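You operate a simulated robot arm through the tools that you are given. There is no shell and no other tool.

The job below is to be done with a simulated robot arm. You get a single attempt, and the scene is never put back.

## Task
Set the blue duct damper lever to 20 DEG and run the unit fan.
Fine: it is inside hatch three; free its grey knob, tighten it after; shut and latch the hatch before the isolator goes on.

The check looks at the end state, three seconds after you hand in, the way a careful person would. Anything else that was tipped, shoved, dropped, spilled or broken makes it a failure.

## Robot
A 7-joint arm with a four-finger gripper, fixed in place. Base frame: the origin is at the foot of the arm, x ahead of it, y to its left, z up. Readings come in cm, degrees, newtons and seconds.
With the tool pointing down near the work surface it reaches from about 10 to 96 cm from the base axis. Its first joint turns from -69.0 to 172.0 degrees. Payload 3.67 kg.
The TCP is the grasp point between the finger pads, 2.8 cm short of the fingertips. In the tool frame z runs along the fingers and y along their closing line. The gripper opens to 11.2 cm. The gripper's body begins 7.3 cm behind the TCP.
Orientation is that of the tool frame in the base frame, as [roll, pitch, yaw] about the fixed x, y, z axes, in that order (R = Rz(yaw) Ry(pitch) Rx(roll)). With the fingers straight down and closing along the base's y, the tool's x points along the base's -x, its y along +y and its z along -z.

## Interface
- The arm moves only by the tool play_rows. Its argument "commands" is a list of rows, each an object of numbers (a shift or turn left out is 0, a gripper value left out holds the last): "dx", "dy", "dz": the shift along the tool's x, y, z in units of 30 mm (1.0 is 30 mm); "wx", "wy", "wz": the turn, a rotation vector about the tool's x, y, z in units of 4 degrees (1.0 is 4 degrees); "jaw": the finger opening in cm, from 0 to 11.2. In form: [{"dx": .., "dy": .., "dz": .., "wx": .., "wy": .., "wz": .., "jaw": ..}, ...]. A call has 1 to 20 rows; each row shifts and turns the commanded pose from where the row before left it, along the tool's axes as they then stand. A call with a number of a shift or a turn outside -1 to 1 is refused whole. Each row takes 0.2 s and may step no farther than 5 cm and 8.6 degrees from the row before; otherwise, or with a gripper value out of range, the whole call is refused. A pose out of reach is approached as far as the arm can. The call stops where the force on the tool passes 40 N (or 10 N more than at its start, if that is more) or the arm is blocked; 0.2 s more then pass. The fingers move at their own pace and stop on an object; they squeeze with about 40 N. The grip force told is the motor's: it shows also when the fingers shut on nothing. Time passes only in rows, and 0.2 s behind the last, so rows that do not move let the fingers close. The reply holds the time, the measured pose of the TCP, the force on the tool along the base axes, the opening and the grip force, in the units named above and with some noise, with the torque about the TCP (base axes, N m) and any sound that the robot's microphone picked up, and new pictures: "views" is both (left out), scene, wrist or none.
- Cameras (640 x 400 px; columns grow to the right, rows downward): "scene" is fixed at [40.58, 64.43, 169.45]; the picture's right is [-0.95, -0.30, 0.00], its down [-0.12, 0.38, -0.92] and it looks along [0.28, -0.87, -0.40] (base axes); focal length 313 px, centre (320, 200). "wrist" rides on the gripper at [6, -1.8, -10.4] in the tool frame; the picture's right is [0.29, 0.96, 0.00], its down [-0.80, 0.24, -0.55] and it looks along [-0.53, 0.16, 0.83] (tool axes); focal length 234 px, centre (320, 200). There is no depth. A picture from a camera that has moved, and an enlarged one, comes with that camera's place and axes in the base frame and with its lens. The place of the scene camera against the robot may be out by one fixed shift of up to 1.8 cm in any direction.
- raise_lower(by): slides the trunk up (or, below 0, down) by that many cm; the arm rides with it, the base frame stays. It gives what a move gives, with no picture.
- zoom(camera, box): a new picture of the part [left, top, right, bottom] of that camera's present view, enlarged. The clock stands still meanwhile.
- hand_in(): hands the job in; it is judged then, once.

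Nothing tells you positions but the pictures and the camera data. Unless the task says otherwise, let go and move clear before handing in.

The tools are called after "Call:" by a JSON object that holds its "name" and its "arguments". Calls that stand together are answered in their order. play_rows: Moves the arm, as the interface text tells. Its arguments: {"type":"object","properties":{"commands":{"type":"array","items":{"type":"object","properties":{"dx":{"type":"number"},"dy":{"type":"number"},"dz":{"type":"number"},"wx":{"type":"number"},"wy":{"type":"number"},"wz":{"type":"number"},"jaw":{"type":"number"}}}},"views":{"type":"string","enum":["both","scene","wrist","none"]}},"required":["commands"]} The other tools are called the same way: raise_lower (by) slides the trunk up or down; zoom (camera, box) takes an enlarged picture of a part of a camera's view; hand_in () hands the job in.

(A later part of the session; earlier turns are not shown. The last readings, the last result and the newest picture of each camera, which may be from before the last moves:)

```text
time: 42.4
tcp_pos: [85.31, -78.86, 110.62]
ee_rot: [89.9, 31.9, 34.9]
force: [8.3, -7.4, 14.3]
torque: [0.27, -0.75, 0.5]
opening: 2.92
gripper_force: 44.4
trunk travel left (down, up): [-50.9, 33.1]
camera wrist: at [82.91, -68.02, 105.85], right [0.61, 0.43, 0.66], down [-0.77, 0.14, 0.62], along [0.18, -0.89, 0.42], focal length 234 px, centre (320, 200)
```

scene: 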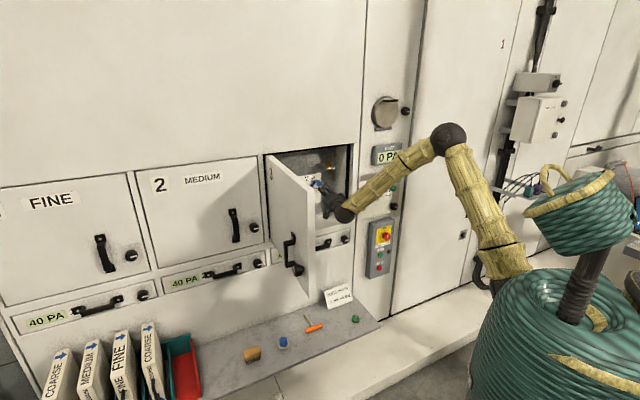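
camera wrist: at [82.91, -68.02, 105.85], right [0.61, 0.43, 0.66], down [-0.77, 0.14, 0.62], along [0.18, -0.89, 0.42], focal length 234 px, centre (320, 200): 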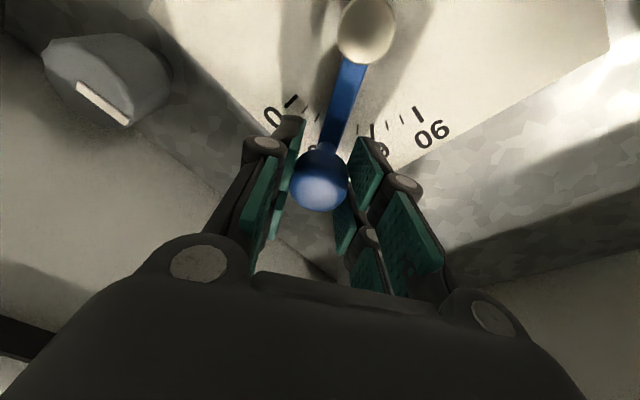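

The lever is following with moderate resistance. I continue to about 20°.

Call:
{"name": "play_rows", "arguments": {"commands": [{"dx": 0.011, "dy": -0.248, "dz": 0.022}, {"dx": 0.039, "dy": -0.246, "dz": 0.017}, {}], "views": "wrist"}}

Call:
{"name": "zoom", "arguments": {"camera": "wrist", "box": [230, 0, 450, 220]}}

```text
time: 43.2
tcp_pos: [84.94, -79.37, 109.04]
ee_rot: [90.0, 31.9, 35.0]
force: [6.2, -7.4, 10.2]
torque: [0.11, -0.73, 0.28]
opening: 2.95
gripper_force: 44.9
trunk travel left (down, up): [-50.9, 33.1]
camera wrist: at [82.33, -68.48, 104.35], right [0.62, 0.43, 0.66], down [-0.77, 0.14, 0.63], along [0.18, -0.89, 0.42], focal length 234 px, centre (320, 200)
```

wrist: 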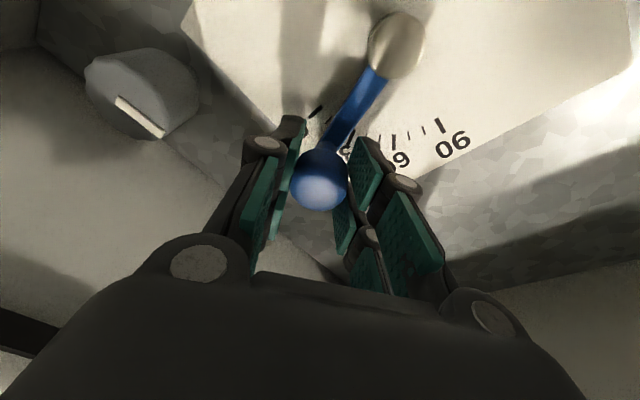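

```text
1.82 times, centred on (340, 110) of wrist
camera zoom: at [82.33, -68.48, 104.35], right [0.62, 0.43, 0.66], down [-0.77, 0.14, 0.63], along [0.18, -0.89, 0.42], focal length 426 px, centre (284, 364)
```

zoom: 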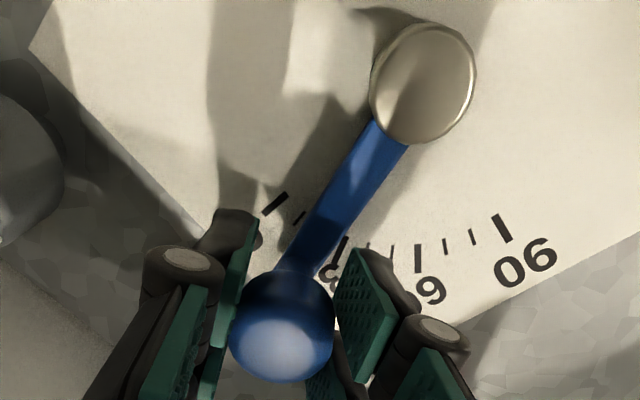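

The lever sits between the 10 and 30 ticks, at about 20° by the hand position. I open the fingers, back off, and measure against the scale.

Call:
{"name": "play_rows", "arguments": {"commands": [{"jaw": 5.5}, {"jaw": 5.5}, {"dz": -0.5}, {"dz": -0.8}, {"dz": -0.8}, {"dz": -0.8}, {"dz": -0.8}], "views": "wrist"}}

Call:
{"name": "zoom", "arguments": {"camera": "wrist", "box": [260, 10, 400, 150]}}

```text
time: 44.8
tcp_pos: [78.48, -70.04, 109.22]
ee_rot: [90.0, 32.0, 35.0]
force: [-0.1, -0.4, 0.1]
torque: [-0.02, 0.01, -0.01]
opening: 5.48
gripper_force: 0.2
trunk travel left (down, up): [-50.9, 33.1]
camera wrist: at [76.0, -59.26, 104.41], right [0.62, 0.43, 0.66], down [-0.77, 0.14, 0.63], along [0.18, -0.89, 0.42], focal length 234 px, centre (320, 200)
```

wrist: 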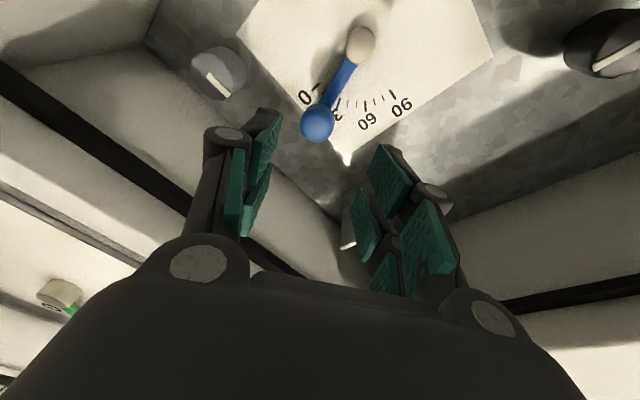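

```text
2.86 times, centred on (330, 80) of wrist
camera zoom: at [76.0, -59.26, 104.41], right [0.62, 0.43, 0.66], down [-0.77, 0.14, 0.63], along [0.18, -0.89, 0.42], focal length 669 px, centre (291, 543)
```

zoom: 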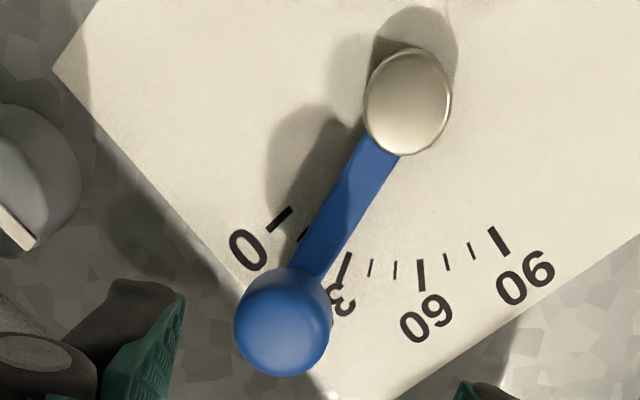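

From this view the lever measures about 19°. I zoom in further to pin it down.

Call:
{"name": "zoom", "arguments": {"camera": "wrist", "box": [290, 15, 390, 145]}}

Call:
{"name": "zoom", "arguments": {"camera": "wrist", "box": [295, 70, 365, 140]}}

Call:
{"name": "zoom", "arguments": {"camera": "scene", "box": [290, 145, 360, 215]}}

```text
3.08 times, centred on (340, 80) of wrist
camera zoom: at [76.0, -59.26, 104.41], right [0.62, 0.43, 0.66], down [-0.77, 0.14, 0.63], along [0.18, -0.89, 0.42], focal length 720 px, centre (258, 569)
```

zoom: 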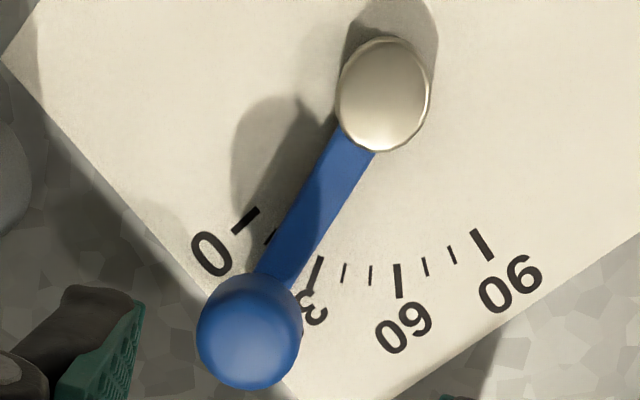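

```text
5.71 times, centred on (330, 105) of wrist
camera zoom: at [76.0, -59.26, 104.41], right [0.62, 0.43, 0.66], down [-0.77, 0.14, 0.63], along [0.18, -0.89, 0.42], focal length 1338 px, centre (263, 743)
```

zoom: 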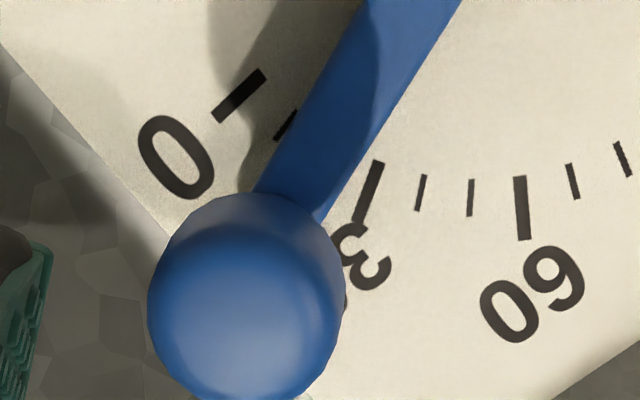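

```text
5.71 times, centred on (325, 180) of scene
camera zoom: at [40.58, 64.43, 169.45], right [-0.95, -0.3, 0.0], down [-0.12, 0.38, -0.92], along [0.28, -0.87, -0.4], focal length 1789 px, centre (291, 314)
```

zoom: 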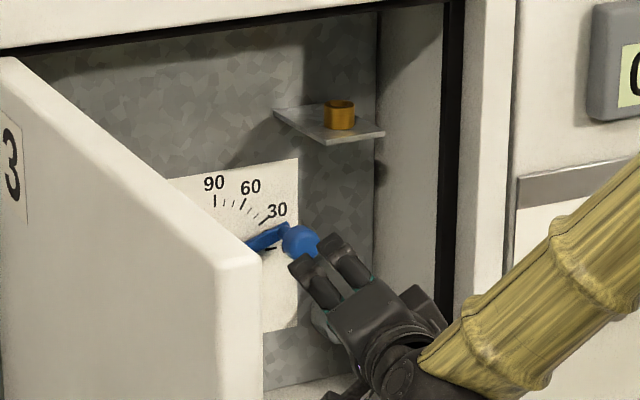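

The cap on its bracket is undisturbed, and the lever reads about 17 to 19°. I take a squarer view of the dial to remove the parallax before correcting it.

Call:
{"name": "play_rows", "arguments": {"commands": [{"wz": 1, "dz": -0.2}, {"wz": 1, "dz": -0.18}, {"wz": 1}, {"wz": 1}, {"wz": 1}, {"wz": 1}, {"wz": 1}, {"wz": 1}, {"dx": -0.55, "dy": 0.1}, {"dx": -0.55, "dy": 0.1}, {"wy": 1}, {"wy": 1}, {"wy": 1}, {"wy": 1}, {"wy": 1}], "views": "wrist"}}

Call:
{"name": "zoom", "arguments": {"camera": "wrist", "box": [260, 30, 380, 150]}}

```text
time: 48.0
tcp_pos: [75.31, -71.31, 109.69]
ee_rot: [90.0, -0.2, 55.1]
force: [-0.2, 0.1, -0.5]
torque: [0.0, 0.02, 0.02]
opening: 5.48
gripper_force: 0.1
trunk travel left (down, up): [-50.9, 33.1]
camera wrist: at [70.23, -60.4, 107.82], right [0.16, 0.24, 0.96], down [-0.91, -0.34, 0.24], along [0.38, -0.91, 0.16], focal length 234 px, centre (320, 200)
```

wrist: 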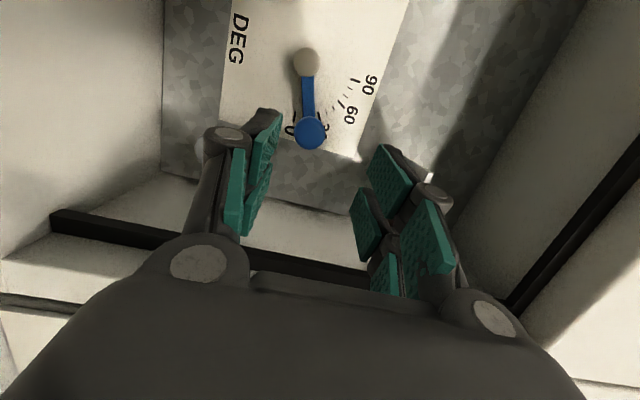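

```text
3.33 times, centred on (320, 90) of wrist
camera zoom: at [70.23, -60.4, 107.82], right [0.16, 0.24, 0.96], down [-0.91, -0.34, 0.24], along [0.38, -0.91, 0.16], focal length 781 px, centre (320, 567)
```

zoom: 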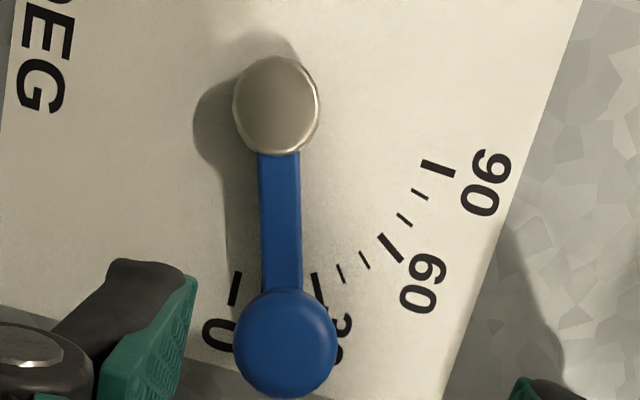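

Measured squarely, the scale fits a pivot at S -10.07, z 107.0, and the lever reads about 17.2°. I go back in to grip the ball and raise it by about 3°.

Call:
{"name": "play_rows", "arguments": {"commands": [{"dx": -0.215, "dy": -0.115}, {"dx": -0.216, "dy": -0.115}, {"dz": 0.7}, {"dz": 0.7}, {"dz": 0.7}, {"dz": 0.7}], "views": "wrist"}}

```text
time: 49.4
tcp_pos: [81.44, -77.2, 108.84]
ee_rot: [90.1, 0.1, 55.1]
force: [0.6, 0.5, -0.6]
torque: [-0.01, -0.05, 0.0]
opening: 5.51
gripper_force: 0.0
trunk travel left (down, up): [-50.9, 33.1]
camera wrist: at [76.4, -66.33, 107.06], right [0.17, 0.24, 0.96], down [-0.91, -0.34, 0.24], along [0.38, -0.91, 0.16], focal length 234 px, centre (320, 200)
```

wrist: 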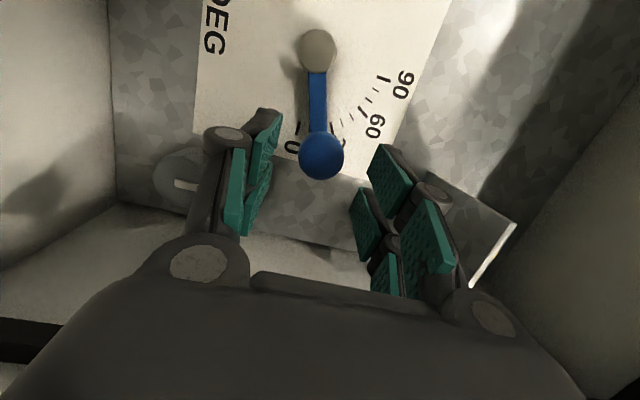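

Aligned with the ball. I advance the last 4 cm and close.

Call:
{"name": "play_rows", "arguments": {"commands": [{"dz": 0.5}, {"dz": 0.5}, {"dz": 0.38}, {"jaw": 1.5}, {"jaw": 1.5}, {"jaw": 1.5}], "views": "wrist"}}

```text
time: 50.8
tcp_pos: [84.83, -79.53, 108.78]
ee_rot: [90.0, 0.0, 55.0]
force: [3.4, -3.8, 3.0]
torque: [0.09, -0.24, 0.02]
opening: 3.05
gripper_force: 44.6
trunk travel left (down, up): [-50.9, 33.1]
camera wrist: at [79.78, -68.62, 107.02], right [0.16, 0.24, 0.96], down [-0.91, -0.34, 0.24], along [0.38, -0.91, 0.16], focal length 234 px, centre (320, 200)
```

wrist: 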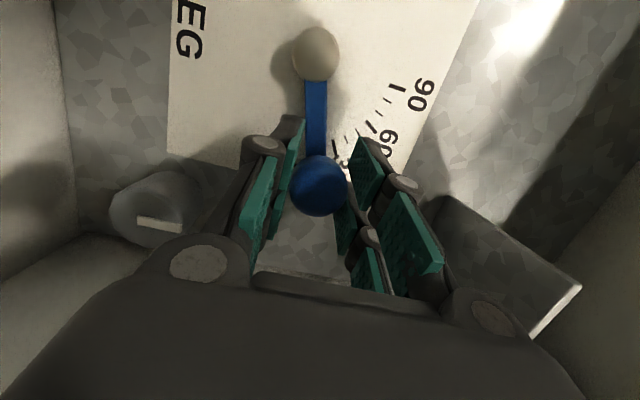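

Gripped again at z 108.78. I raise the ball by about 4 mm and read the actual shift.

Call:
{"name": "play_rows", "arguments": {"commands": [{"dy": 0.08, "dx": 0.02}, {"dy": 0.07, "dx": 0.02}, {}, {}], "views": "wrist"}}

```text
time: 51.8
tcp_pos: [84.9, -79.43, 109.24]
ee_rot: [90.1, 0.0, 54.9]
force: [-5.4, 2.7, -8.8]
torque: [0.04, 0.51, 0.51]
opening: 3.0
gripper_force: 45.4
trunk travel left (down, up): [-50.9, 33.1]
camera wrist: at [79.81, -68.6, 107.44], right [0.17, 0.23, 0.96], down [-0.91, -0.34, 0.24], along [0.38, -0.91, 0.16], focal length 234 px, centre (320, 200)
```

wrist: 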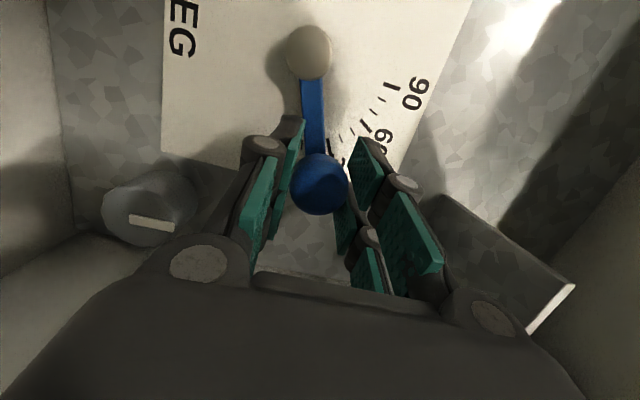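

The hand rose about 4.5 mm. I release, back off, and measure again.

Call:
{"name": "play_rows", "arguments": {"commands": [{"jaw": 5.5}, {"jaw": 5.5}, {"dz": -0.5}, {"dz": -0.8}, {"dz": -0.8}, {"dz": -0.8}, {"dz": -0.8}, {"dz": -0.5}], "views": "wrist"}}

Call:
{"name": "zoom", "arguments": {"camera": "wrist", "box": [260, 30, 380, 150]}}

```text
time: 53.6
tcp_pos: [74.5, -72.4, 109.69]
ee_rot: [90.0, 0.1, 55.0]
force: [0.1, 0.6, -1.1]
torque: [0.01, 0.0, -0.03]
opening: 5.51
gripper_force: 0.0
trunk travel left (down, up): [-50.9, 33.1]
camera wrist: at [69.42, -61.47, 107.76], right [0.16, 0.24, 0.96], down [-0.91, -0.34, 0.24], along [0.38, -0.91, 0.16], focal length 234 px, centre (320, 200)
```

wrist: 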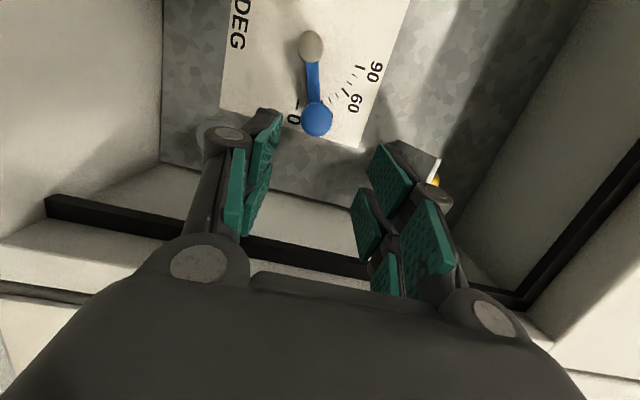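

```text
3.33 times, centred on (320, 90) of wrist
camera zoom: at [69.42, -61.47, 107.76], right [0.16, 0.24, 0.96], down [-0.91, -0.34, 0.24], along [0.38, -0.91, 0.16], focal length 781 px, centre (320, 567)
```

zoom: 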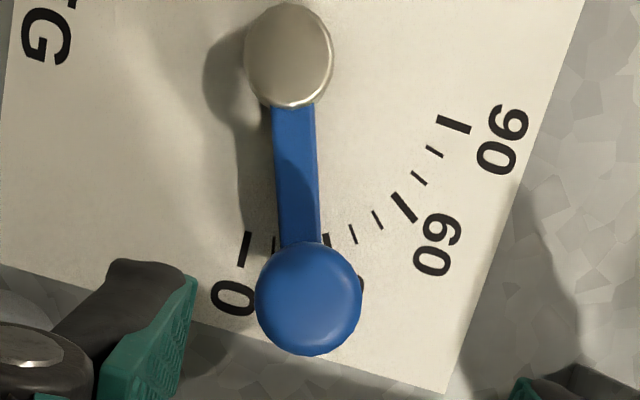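

The lever now reads about 19.9°. Next I tighten the grey knob: I return to the knob's axis with the hand pre-rolled counter-clockwise so I can turn clockwise.

Call:
{"name": "play_rows", "arguments": {"commands": [{"dz": -0.5, "jaw": 7}, {"wy": -1}, {"wy": -1}, {"wy": -1}, {"wy": -1}, {"wy": -1}, {"dx": 0.04, "dy": -0.65, "dz": 0.02}, {"dx": 0.04, "dy": -0.65, "dz": 0.02}, {"dx": 0.04, "dy": -0.65, "dz": 0.02}, {"dx": 0.04, "dy": -0.65, "dz": 0.02}, {"dx": 0.025, "dy": -0.63, "dz": 0.03}], "views": "none"}}

Call:
{"name": "play_rows", "arguments": {"commands": [{"wz": -1}, {"wz": -1}, {"wz": -1}, {"wz": -1}, {"wz": -1}, {"wz": -1}, {"wz": -1}, {"wz": -1}, {"wz": -1}, {"wz": -1}, {"wz": -1}, {"wz": -1}], "views": "both"}}

```text
time: 56.0
tcp_pos: [73.93, -71.38, 99.68]
ee_rot: [90.0, -0.1, 35.1]
force: [0.0, 0.4, -0.1]
torque: [-0.03, 0.01, 0.01]
opening: 7.01
gripper_force: 0.1
trunk travel left (down, up): [-50.9, 33.1]
```

```text
time: 58.6
tcp_pos: [73.93, -71.31, 99.84]
ee_rot: [90.1, 48.1, 34.9]
force: [-0.3, 0.3, 0.2]
torque: [0.03, 0.04, -0.01]
opening: 7.01
gripper_force: 0.0
trunk travel left (down, up): [-50.9, 33.1]
camera wrist: at [70.19, -61.25, 94.1], right [0.74, 0.52, 0.43], down [-0.61, 0.25, 0.75], along [0.28, -0.82, 0.5], focal length 234 px, centre (320, 200)
```

scene: 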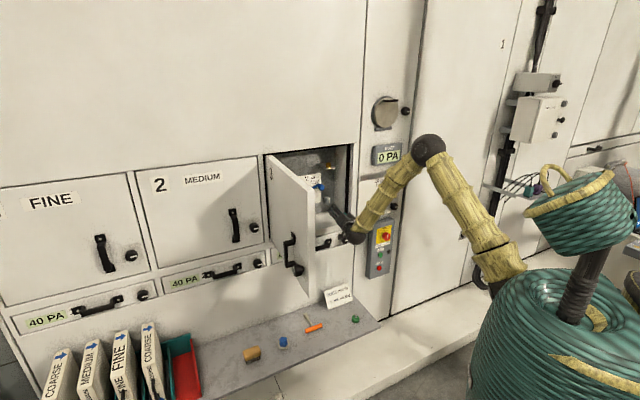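
wrist: 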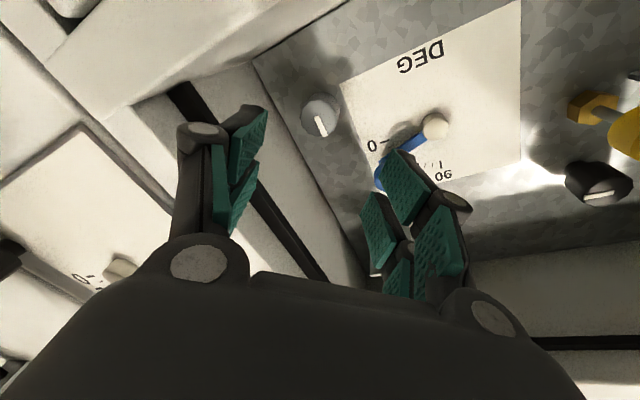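

Aligned with the knob, whose mark points up. I advance over it in two stages.

Call:
{"name": "play_rows", "arguments": {"commands": [{"dz": 0.8}, {"dz": 0.8}, {"dz": 0.8}, {"dz": 0.7}], "views": "wrist"}}

```text
time: 59.6
tcp_pos: [79.13, -79.03, 99.77]
ee_rot: [90.1, 48.0, 35.1]
force: [1.0, -0.2, 0.0]
torque: [0.04, -0.01, 0.03]
opening: 6.98
gripper_force: 0.1
trunk travel left (down, up): [-50.9, 33.1]
camera wrist: at [75.37, -68.96, 94.1], right [0.74, 0.52, 0.43], down [-0.61, 0.25, 0.75], along [0.28, -0.82, 0.5], focal length 234 px, centre (320, 200)
```

wrist: 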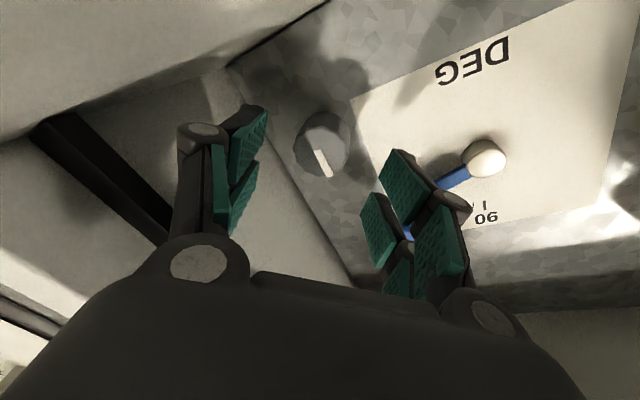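

Clear of the lever by about 4 cm. I advance and close on the knob.

Call:
{"name": "play_rows", "arguments": {"commands": [{"dz": 0.5}, {"dz": 0.5}, {"dz": 0.45}, {"jaw": 3}, {"jaw": 3}, {"jaw": 3}], "views": "wrist"}}

```text
time: 61.0
tcp_pos: [81.53, -82.5, 100.06]
ee_rot: [89.9, 47.9, 35.0]
force: [-5.5, 3.7, 7.2]
torque: [4.6, 0.51, -1.05]
opening: 3.94
gripper_force: 44.7
trunk travel left (down, up): [-50.9, 33.1]
camera wrist: at [77.9, -72.42, 94.3], right [0.74, 0.52, 0.43], down [-0.61, 0.25, 0.75], along [0.28, -0.82, 0.5], focal length 234 px, centre (320, 200)
```

wrist: 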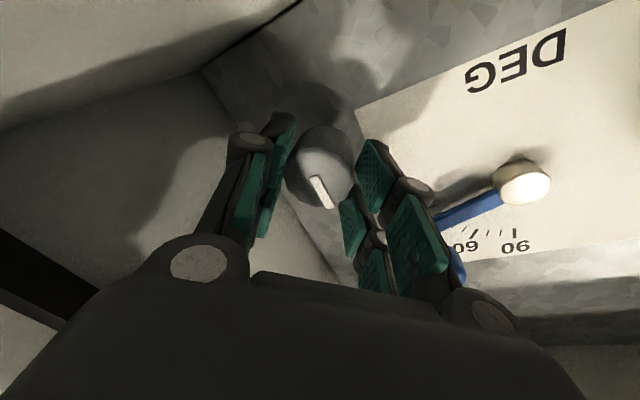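

Gripped at 3.94 cm, with torque already pushing clockwise. I turn clockwise.

Call:
{"name": "play_rows", "arguments": {"commands": [{"wz": 1}, {"wz": 1}, {"wz": 1}, {"wz": 1}, {"wz": 1}, {"wz": 1}], "views": "wrist"}}

```text
time: 62.4
tcp_pos: [81.79, -82.52, 100.04]
ee_rot: [89.9, 23.9, 35.0]
force: [-5.3, -4.4, 7.3]
torque: [-0.05, -0.07, 1.12]
opening: 3.87
gripper_force: 45.2
trunk travel left (down, up): [-50.9, 33.1]
camera wrist: at [79.64, -71.25, 95.83], right [0.53, 0.37, 0.76], down [-0.84, 0.09, 0.54], along [0.13, -0.92, 0.36], focal length 234 px, centre (320, 200)
```

wrist: 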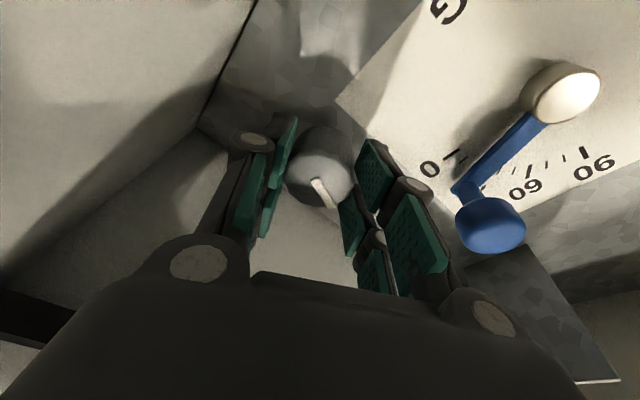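

The knob follows without slip. I continue clockwise.

Call:
{"name": "play_rows", "arguments": {"commands": [{"wz": 1}, {"wz": 1}, {"wz": 1}, {"wz": 1}, {"wz": 1}, {"wz": 1}, {"wz": 1}, {"wz": 1}], "views": "wrist"}}

```text
time: 64.2
tcp_pos: [81.67, -82.47, 99.91]
ee_rot: [90.0, -8.1, 35.0]
force: [-5.6, -4.7, 15.0]
torque: [0.63, 0.76, -0.16]
opening: 3.83
gripper_force: 45.0
trunk travel left (down, up): [-50.9, 33.1]
camera wrist: at [80.79, -70.39, 99.02], right [0.12, 0.09, 0.99], down [-0.99, -0.02, 0.12], along [0.03, -1.0, 0.08], focal length 234 px, centre (320, 200)
```

wrist: 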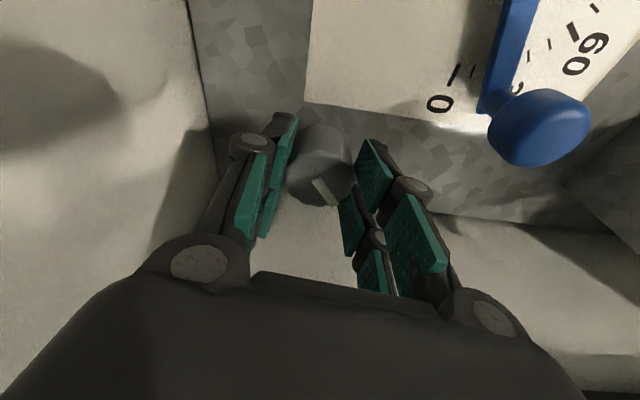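

About 56° turned so far, with no slip. I centre slightly and continue toward the tight stop.

Call:
{"name": "play_rows", "arguments": {"commands": [{"dy": 0.08}, {"wz": 1}, {"wz": 1}, {"wz": 1}, {"wz": 1}, {"wz": 1}, {"wz": 1}], "views": "wrist"}}

```text
time: 65.8
tcp_pos: [81.77, -82.5, 100.05]
ee_rot: [90.0, -32.1, 35.0]
force: [-11.4, 5.5, -0.3]
torque: [0.77, 0.77, 0.25]
opening: 3.86
gripper_force: 44.8
trunk travel left (down, up): [-50.9, 33.1]
camera wrist: at [80.68, -70.51, 101.66], right [-0.22, -0.15, 0.96], down [-0.98, -0.01, -0.22], along [0.04, -0.99, -0.15], focal length 234 px, centre (320, 200)
```

wrist: 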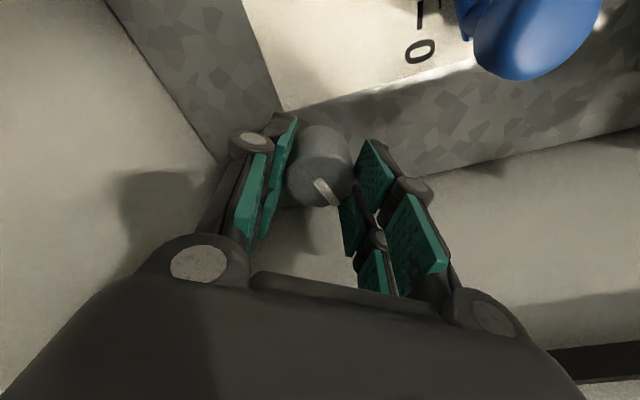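

The mark is within about 10° of its original position. I keep turning in small steps until it meets the stop.

Call:
{"name": "play_rows", "arguments": {"commands": [{"wz": 1}, {"wz": 1}], "views": "none"}}

Call:
{"name": "play_rows", "arguments": {"commands": [{"wz": 0.75}], "views": "wrist"}}

```text
time: 66.4
tcp_pos: [81.8, -82.43, 100.19]
ee_rot: [90.1, -40.2, 35.0]
force: [-13.0, 7.1, -4.0]
torque: [0.95, 0.9, 0.05]
opening: 3.91
gripper_force: 45.2
trunk travel left (down, up): [-50.9, 33.1]
```

```text
time: 66.8
tcp_pos: [81.6, -82.53, 100.08]
ee_rot: [90.0, -43.0, 35.0]
force: [-14.1, 5.3, -4.9]
torque: [0.76, 0.69, 0.46]
opening: 3.95
gripper_force: 45.0
trunk travel left (down, up): [-50.9, 33.1]
camera wrist: at [80.35, -70.78, 102.79], right [-0.36, -0.25, 0.9], down [-0.93, 0.03, -0.37], along [0.07, -0.97, -0.25], focal length 234 px, centre (320, 200)
```

wrist: 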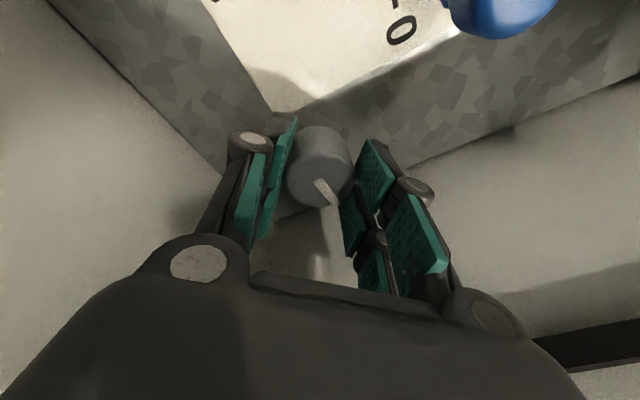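

No stop yet, so I continue in small steps.

Call:
{"name": "play_rows", "arguments": {"commands": [{"wz": 0.75}], "views": "none"}}

Call:
{"name": "play_rows", "arguments": {"commands": [{"wz": 0.75}], "views": "wrist"}}

Call:
{"name": "zoom", "arguments": {"camera": "wrist", "box": [260, 110, 400, 230]}}

```text
time: 67.2
tcp_pos: [81.65, -82.54, 99.98]
ee_rot: [90.0, -46.0, 35.0]
force: [-12.4, 4.8, -5.0]
torque: [0.92, 0.86, 0.39]
opening: 3.92
gripper_force: 45.1
trunk travel left (down, up): [-50.9, 33.1]
```

```text
time: 67.6
tcp_pos: [81.7, -82.52, 100.03]
ee_rot: [90.2, -49.2, 34.9]
force: [-15.0, 7.9, -6.7]
torque: [0.98, 0.94, 0.3]
opening: 3.94
gripper_force: 45.5
trunk travel left (down, up): [-50.9, 33.1]
camera wrist: at [80.1, -70.98, 103.38], right [-0.44, -0.31, 0.84], down [-0.89, 0.05, -0.44], along [0.09, -0.95, -0.3], focal length 234 px, centre (320, 200)
```

wrist: 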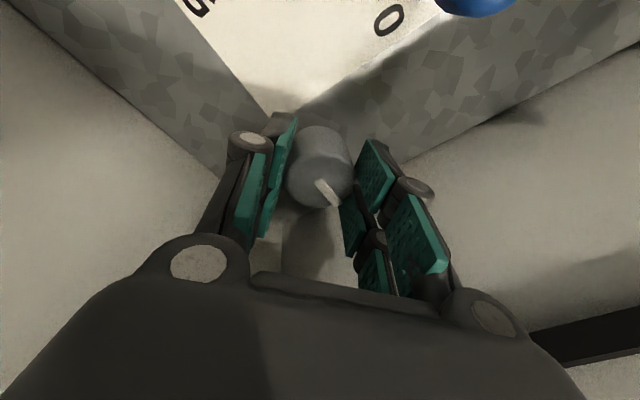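

```text
3.33 times, centred on (330, 170) of wrist
camera zoom: at [80.1, -70.98, 103.38], right [-0.44, -0.31, 0.84], down [-0.89, 0.05, -0.44], along [0.09, -0.95, -0.3], focal length 781 px, centre (287, 300)
```

zoom: 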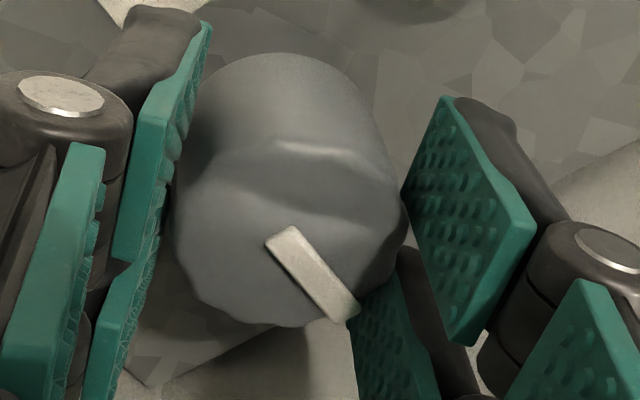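

The mark again points right, as it did at the start. I turn slightly further to feel whether it is up against the stop.

Call:
{"name": "play_rows", "arguments": {"commands": [{"wz": 0.75}], "views": "none"}}

Call:
{"name": "play_rows", "arguments": {"commands": [{"wz": 0.75}], "views": "wrist"}}

Call:
{"name": "zoom", "arguments": {"camera": "wrist", "box": [260, 110, 400, 230]}}

```text
time: 68.0
tcp_pos: [81.76, -82.58, 100.04]
ee_rot: [90.0, -52.0, 35.1]
force: [-11.8, 5.6, -4.1]
torque: [0.19, 1.01, 0.55]
opening: 3.96
gripper_force: 44.8
trunk travel left (down, up): [-50.9, 33.1]
```

```text
time: 68.4
tcp_pos: [81.72, -82.6, 100.17]
ee_rot: [90.0, -55.0, 35.1]
force: [-12.4, 6.3, -4.1]
torque: [-0.02, 1.0, 0.5]
opening: 3.97
gripper_force: 44.6
trunk travel left (down, up): [-50.9, 33.1]
camera wrist: at [79.79, -71.22, 103.9], right [-0.51, -0.36, 0.78], down [-0.85, 0.08, -0.52], along [0.12, -0.93, -0.34], focal length 234 px, centre (320, 200)
```

wrist: 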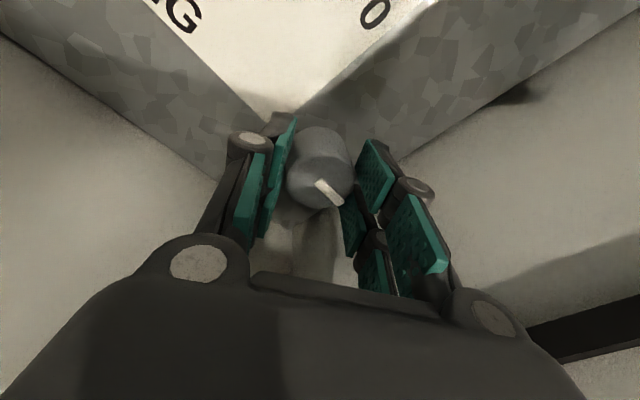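

```text
3.33 times, centred on (330, 170) of wrist
camera zoom: at [79.79, -71.22, 103.9], right [-0.51, -0.36, 0.78], down [-0.85, 0.08, -0.52], along [0.12, -0.93, -0.34], focal length 781 px, centre (287, 300)
```

zoom: 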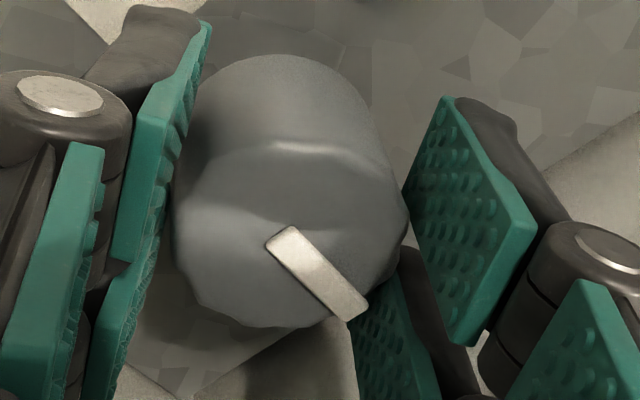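

The hand now slips on the knob while the mark stays at its original spot, so it is tight against its stop. I release, back out, and check both knob and lever.

Call:
{"name": "play_rows", "arguments": {"commands": [{"jaw": 7}, {"jaw": 7}, {"dz": -0.5}, {"dz": -0.8}, {"dz": -0.8}, {"dz": -0.8}, {"dz": -0.8}, {"dz": -0.8}], "views": "none"}}

Call:
{"name": "play_rows", "arguments": {"commands": [{"wz": -1}, {"wz": -1}, {"wz": -1}, {"wz": -1}, {"wz": -1}, {"wz": -1}, {"wz": -1}, {"wz": -1}, {"wz": -1}, {"wz": -1}, {"wz": -1}, {"wz": -1}, {"wz": -1}, {"wz": -0.75}], "views": "wrist"}}

Call:
{"name": "zoom", "arguments": {"camera": "wrist", "box": [280, 0, 480, 140]}}

```text
time: 70.2
tcp_pos: [73.73, -71.5, 100.19]
ee_rot: [90.0, -55.1, 35.0]
force: [-0.1, 0.3, 0.0]
torque: [0.01, 0.03, 0.01]
opening: 7.01
gripper_force: 0.1
trunk travel left (down, up): [-50.9, 33.1]
```

```text
time: 73.2
tcp_pos: [73.97, -71.46, 99.98]
ee_rot: [89.9, 0.1, 35.0]
force: [-0.5, 0.1, -0.6]
torque: [0.01, -0.02, 0.0]
opening: 6.99
gripper_force: 0.1
trunk travel left (down, up): [-50.9, 33.1]
camera wrist: at [72.98, -59.56, 98.14], right [0.24, 0.17, 0.96], down [-0.97, 0.0, 0.24], along [0.04, -0.99, 0.16], focal length 234 px, centre (320, 200)
```

wrist: 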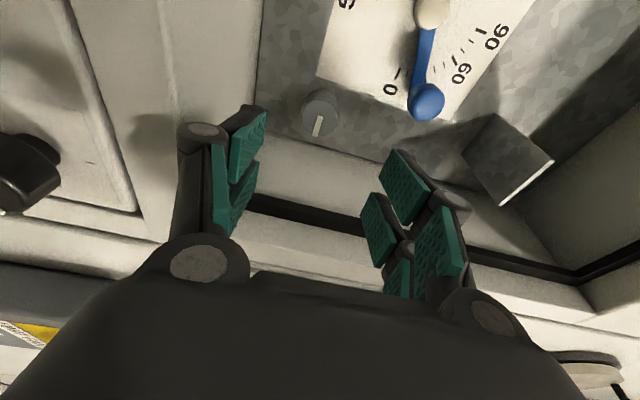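

```text
2.86 times, centred on (380, 70) of wrist
camera zoom: at [72.98, -59.56, 98.14], right [0.24, 0.17, 0.96], down [-0.97, 0.0, 0.24], along [0.04, -0.99, 0.16], focal length 669 px, centre (149, 571)
```

zoom: 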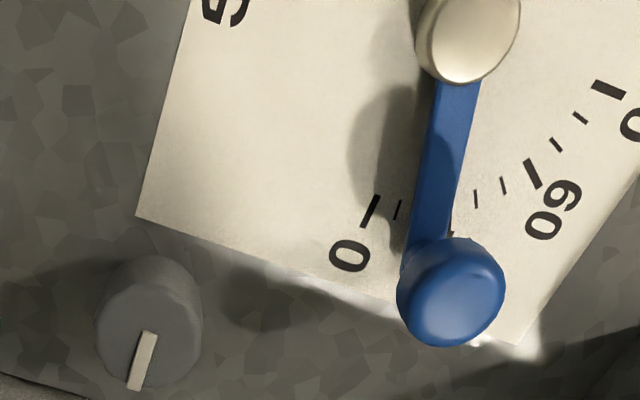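

The knob mark is back at its starting direction and the lever still reads about 19.9°. Next is closing the hatch, so I study the door, its handle and the latch knobs, comparing hatch two which is latched.

Call:
{"name": "zoom", "arguments": {"camera": "scene", "box": [210, 140, 350, 310]}}

Call:
{"name": "zoom", "arguments": {"camera": "scene", "box": [90, 200, 160, 300]}}

Call:
{"name": "zoom", "arguments": {"camera": "scene", "box": [215, 200, 285, 290]}}

Call:
{"name": "zoom", "arguments": {"camera": "scene", "box": [270, 225, 370, 310]}}

```text
2.35 times, centred on (280, 225) of scene
camera zoom: at [40.58, 64.43, 169.45], right [-0.95, -0.3, 0.0], down [-0.12, 0.38, -0.92], along [0.28, -0.87, -0.4], focal length 737 px, centre (414, 141)
```

zoom: 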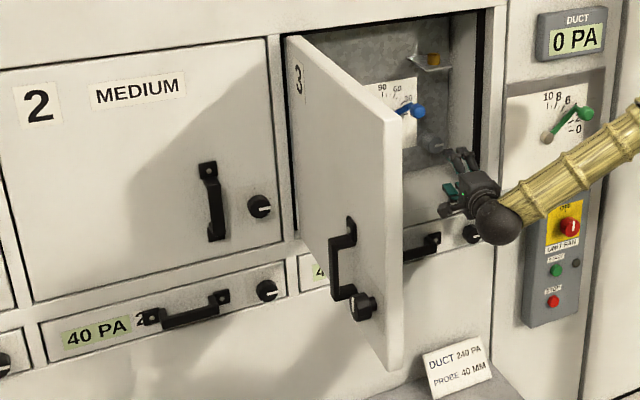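

```text
4.00 times, centred on (125, 250) of scene
camera zoom: at [40.58, 64.43, 169.45], right [-0.95, -0.3, 0.0], down [-0.12, 0.38, -0.92], along [0.28, -0.87, -0.4], focal length 1252 px, centre (1100, 0)
```

zoom: 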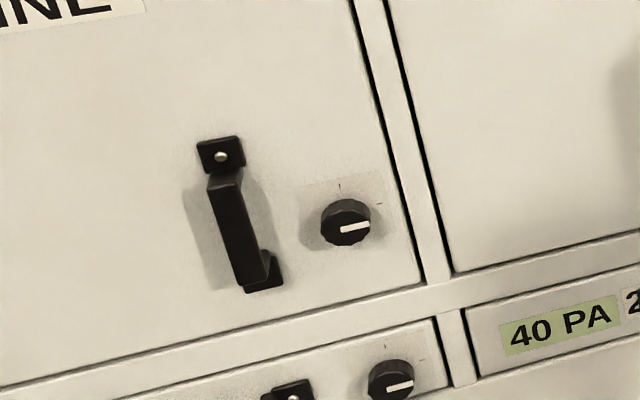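

```text
4.44 times, centred on (250, 245) of scene
camera zoom: at [40.58, 64.43, 169.45], right [-0.95, -0.3, 0.0], down [-0.12, 0.38, -0.92], along [0.28, -0.87, -0.4], focal length 1392 px, centre (631, 0)
```

zoom: 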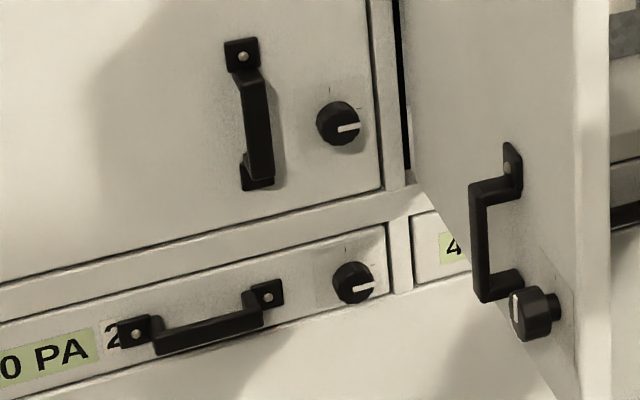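

```text
4.71 times, centred on (320, 268) of scene
camera zoom: at [40.58, 64.43, 169.45], right [-0.95, -0.3, 0.0], down [-0.12, 0.38, -0.92], along [0.28, -0.87, -0.4], focal length 1473 px, centre (320, -118)
```

zoom: 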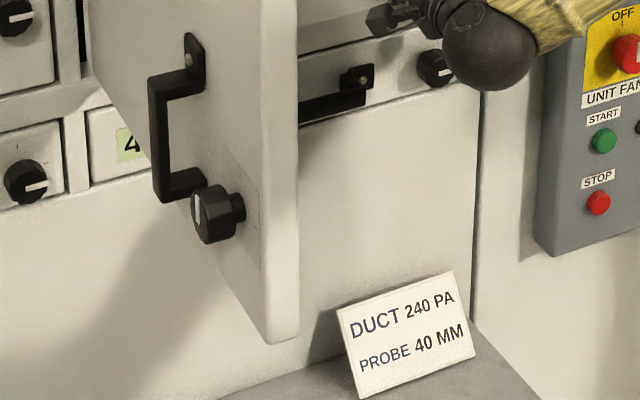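

The latched doors show their knob mark pointing right, and hatch three's points up, so it needs a quarter turn clockwise once shut. I retract the arm from the cabinet, keeping it inside the door's swing side for now, and raise the trunk.

Call:
{"name": "play_rows", "arguments": {"commands": [{"dz": -0.9, "jaw": 4}, {"dz": -0.9}, {"dz": -0.9}, {"dz": -0.9}, {"dz": -0.9}, {"dz": -0.9}, {"dz": -0.9}, {"dz": -0.9}, {"dz": -0.9}], "views": "none"}}

Call:
{"name": "raise_lower", "arguments": {"by": 20}}

Call:
{"name": "play_rows", "arguments": {"commands": [{"wy": -1}, {"wy": -1}, {"wy": -1}, {"wy": -1}, {"wy": -1}, {"wy": -1}, {"wy": -1}, {"wy": -1}, {"wy": -0.75}], "views": "both"}}

```text
time: 75.2
tcp_pos: [60.0, -51.42, 100.15]
ee_rot: [89.9, 0.1, 35.0]
force: [-0.1, 0.4, 0.8]
torque: [0.02, -0.01, 0.0]
opening: 3.99
gripper_force: 0.0
trunk travel left (down, up): [-50.9, 33.1]
```

```text
time: 77.4
tcp_pos: [60.13, -51.51, 120.21]
ee_rot: [89.9, 0.0, 35.0]
force: [0.0, -0.3, 0.6]
torque: [0.0, 0.01, -0.01]
opening: 3.98
gripper_force: 0.0
trunk travel left (down, up): [-70.9, 13.1]
```

```text
time: 79.4
tcp_pos: [60.1, -51.47, 120.29]
ee_rot: [90.1, 0.1, 0.0]
force: [0.7, 0.3, -0.2]
torque: [-0.01, 0.02, -0.06]
opening: 4.01
gripper_force: 0.1
trunk travel left (down, up): [-70.9, 13.1]
camera wrist: at [66.14, -41.12, 118.36], right [0.29, 0.0, 0.96], down [-0.8, 0.55, 0.24], along [-0.53, -0.83, 0.16], focal length 234 px, centre (320, 200)
```

scene: 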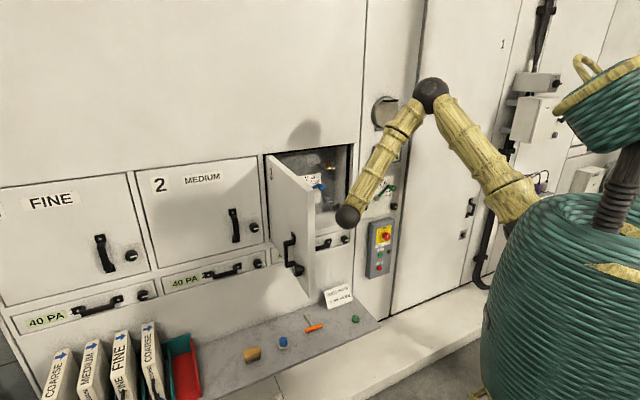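
wrist: 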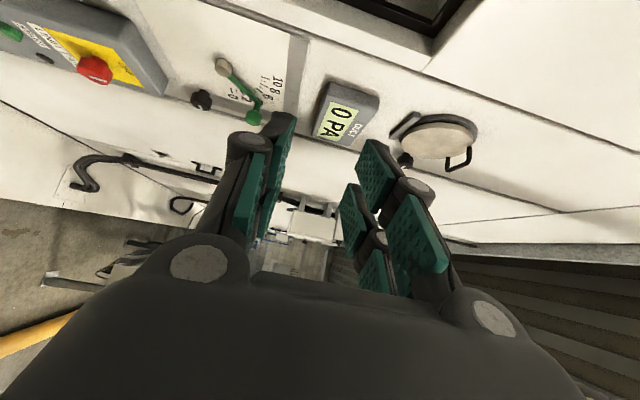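

The tool now points along base -y. I step back away from the wall and around the door's free edge, checking pictures as I go.

Call:
{"name": "play_rows", "arguments": {"commands": [{"dx": -0.85}, {"dx": -0.85}, {"dx": -0.85}, {"dx": -0.85, "dz": -0.5}, {"dz": -0.9}, {"dz": -0.9}, {"dz": -0.9}], "views": "both"}}

```text
time: 81.0
tcp_pos: [49.79, -41.69, 120.26]
ee_rot: [89.9, 0.0, 0.0]
force: [-0.3, 1.0, 0.7]
torque: [-0.01, 0.02, 0.03]
opening: 4.01
gripper_force: 0.1
trunk travel left (down, up): [-70.9, 13.1]
camera wrist: at [55.87, -31.36, 118.42], right [0.29, 0.0, 0.96], down [-0.8, 0.55, 0.24], along [-0.53, -0.83, 0.16], focal length 234 px, centre (320, 200)
```

scene: 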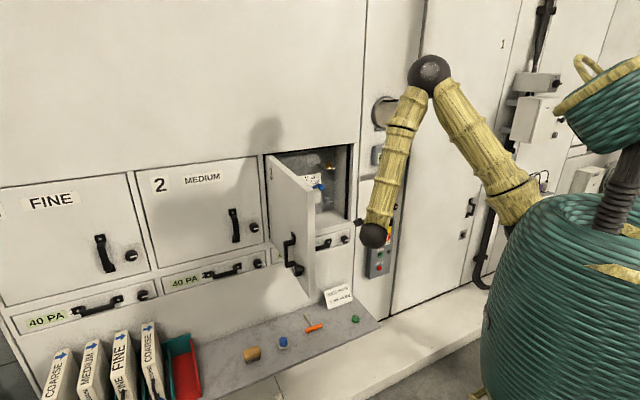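
wrist: 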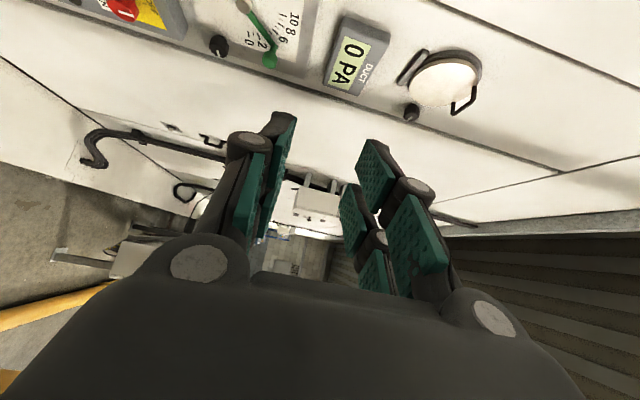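

The way is clear, so I continue along +y past the free edge of the door.

Call:
{"name": "play_rows", "arguments": {"commands": [{"dz": -0.95}, {"dz": -0.95}, {"dz": -0.95}, {"dz": -0.95}, {"dz": -0.95}, {"dz": -0.95}, {"dz": -0.95}, {"dz": -0.95}, {"dz": -0.95}, {"dz": -0.95}, {"dz": -0.95}, {"dz": -0.95}], "views": "both"}}

```text
time: 83.4
tcp_pos: [50.66, -13.92, 120.21]
ee_rot: [96.6, 1.2, -4.7]
force: [-0.4, 0.4, -0.6]
torque: [-0.04, 0.01, 0.01]
opening: 4.0
gripper_force: 0.1
trunk travel left (down, up): [-70.9, 13.1]
stopped in row 12: the arm was blocked; the commanded pose is now the measured one
camera wrist: at [57.59, -3.89, 119.42], right [0.3, -0.13, 0.94], down [-0.74, 0.59, 0.32], along [-0.6, -0.8, 0.08], focal length 234 px, centre (320, 200)
```

scene: 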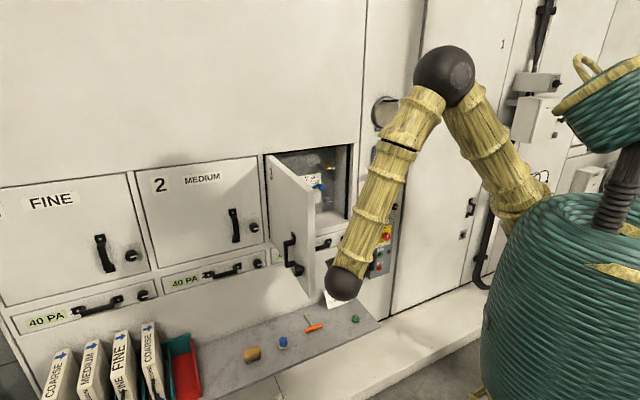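
wrist: 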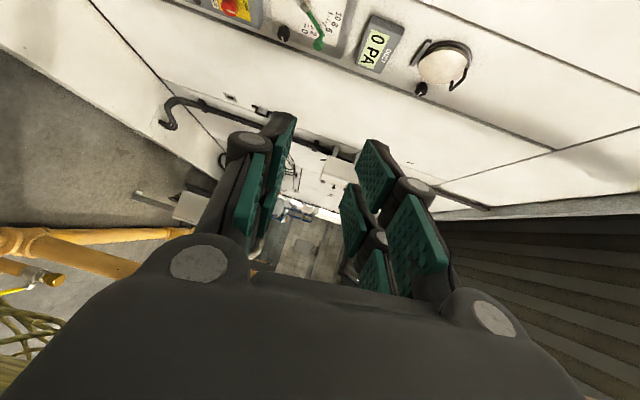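

The arm met a joint limit with the wrist close in, so I move diagonally outward and straighten the tool orientation.

Call:
{"name": "play_rows", "arguments": {"commands": [{"dx": 0.7, "dz": -0.6}, {"dx": 0.7, "dz": -0.6}, {"dx": 0.7, "dz": -0.6}, {"wx": -0.8, "wy": 0.6, "wz": 0.15}, {"wx": -0.85, "wy": 0.58, "wz": 0.15}], "views": "both"}}

```text
time: 84.7
tcp_pos: [58.23, -12.39, 122.15]
ee_rot: [96.3, -0.2, -4.4]
force: [-0.4, 0.1, 0.0]
torque: [-0.02, 0.03, -0.03]
opening: 3.98
gripper_force: 0.1
trunk travel left (down, up): [-70.9, 13.1]
stopped in row 5: the arm was blocked; the commanded pose is now the measured one
camera wrist: at [65.06, -2.29, 121.51], right [0.28, -0.13, 0.95], down [-0.76, 0.58, 0.3], along [-0.59, -0.8, 0.07], focal length 234 px, centre (320, 200)
```

scene: 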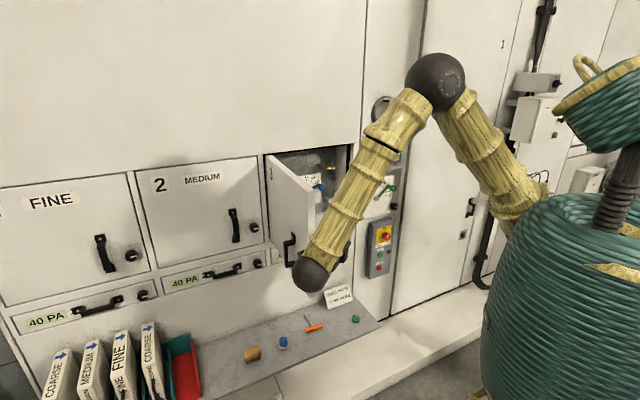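
wrist: 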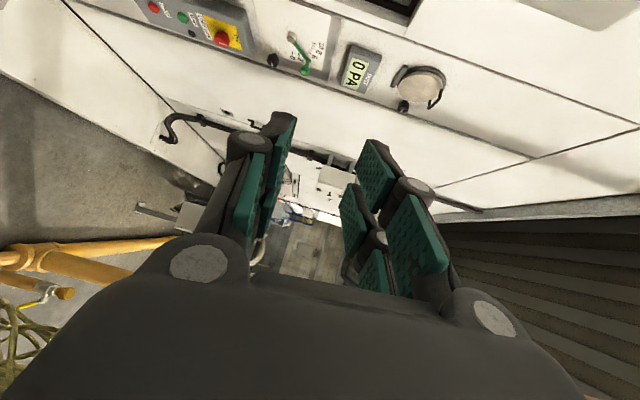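

The wrist's yaw is at its limit relative to the arm, so I turn the tool back toward the wall while moving outward, clear of the door edge.

Call:
{"name": "play_rows", "arguments": {"commands": [{"dx": 0.3, "dz": -0.3, "wy": 1}, {"dx": 0.4, "dz": -0.3, "wy": 1}, {"dx": 0.42, "dz": -0.3, "wy": 1}, {"dx": 0.42, "dz": -0.3, "wy": 1}, {"dx": 0.42, "dz": -0.3, "wy": 1}, {"dx": 0.42, "dz": -0.3, "wy": 1}, {"dx": 0.42, "dz": -0.3, "wy": 1}, {"dx": 0.42, "dz": -0.2, "wy": 1}], "views": "both"}}

```text
time: 86.7
tcp_pos: [67.12, -7.08, 123.24]
ee_rot: [99.2, -4.0, 24.5]
force: [-0.4, -0.1, -0.2]
torque: [0.02, 0.01, -0.03]
opening: 4.0
gripper_force: 0.1
trunk travel left (down, up): [-70.9, 13.1]
stopped in row 8: the arm was blocked; the commanded pose is now the measured one
camera wrist: at [68.29, 5.09, 123.48], right [0.26, -0.05, 0.96], down [-0.96, 0.13, 0.27], along [-0.13, -0.99, -0.01], focal length 234 px, centre (320, 200)
```

scene: 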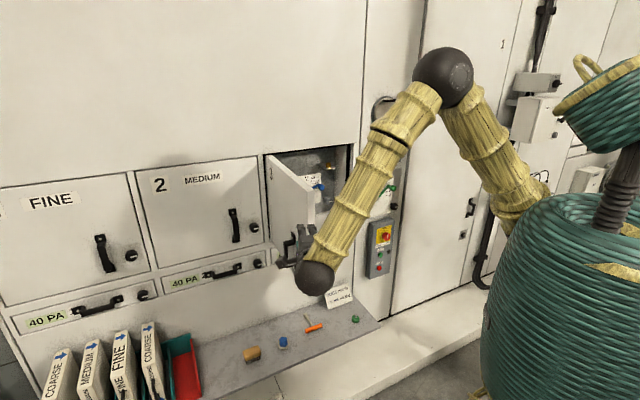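
wrist: 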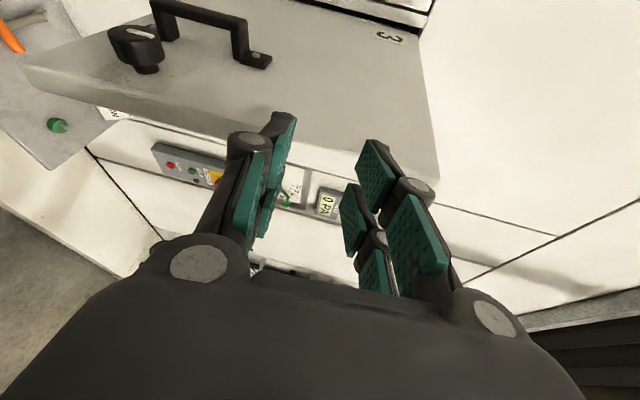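

Now the outer face of the hatch door with its handle and latch knob is in view. I zoom in to place the free edge and knob precisely.

Call:
{"name": "zoom", "arguments": {"camera": "wrist", "box": [0, 0, 460, 290]}}

Call:
{"name": "zoom", "arguments": {"camera": "scene", "box": [250, 140, 370, 310]}}

```text
1.38 times, centred on (230, 145) of wrist
camera zoom: at [68.29, 5.09, 123.48], right [0.26, -0.05, 0.96], down [-0.96, 0.13, 0.27], along [-0.13, -0.99, -0.01], focal length 323 px, centre (444, 276)
```

zoom: 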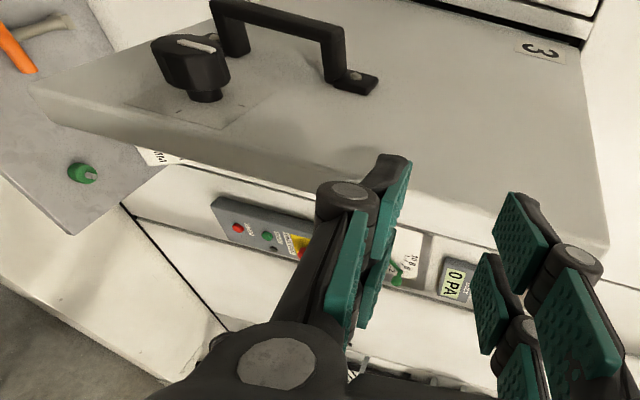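

```text
2.35 times, centred on (310, 225) of scene
camera zoom: at [40.58, 64.43, 169.45], right [-0.95, -0.3, 0.0], down [-0.12, 0.38, -0.92], along [0.28, -0.87, -0.4], focal length 737 px, centre (344, 141)
```

zoom: 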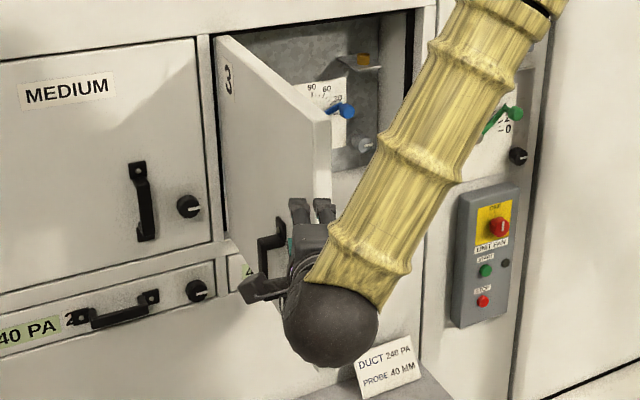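

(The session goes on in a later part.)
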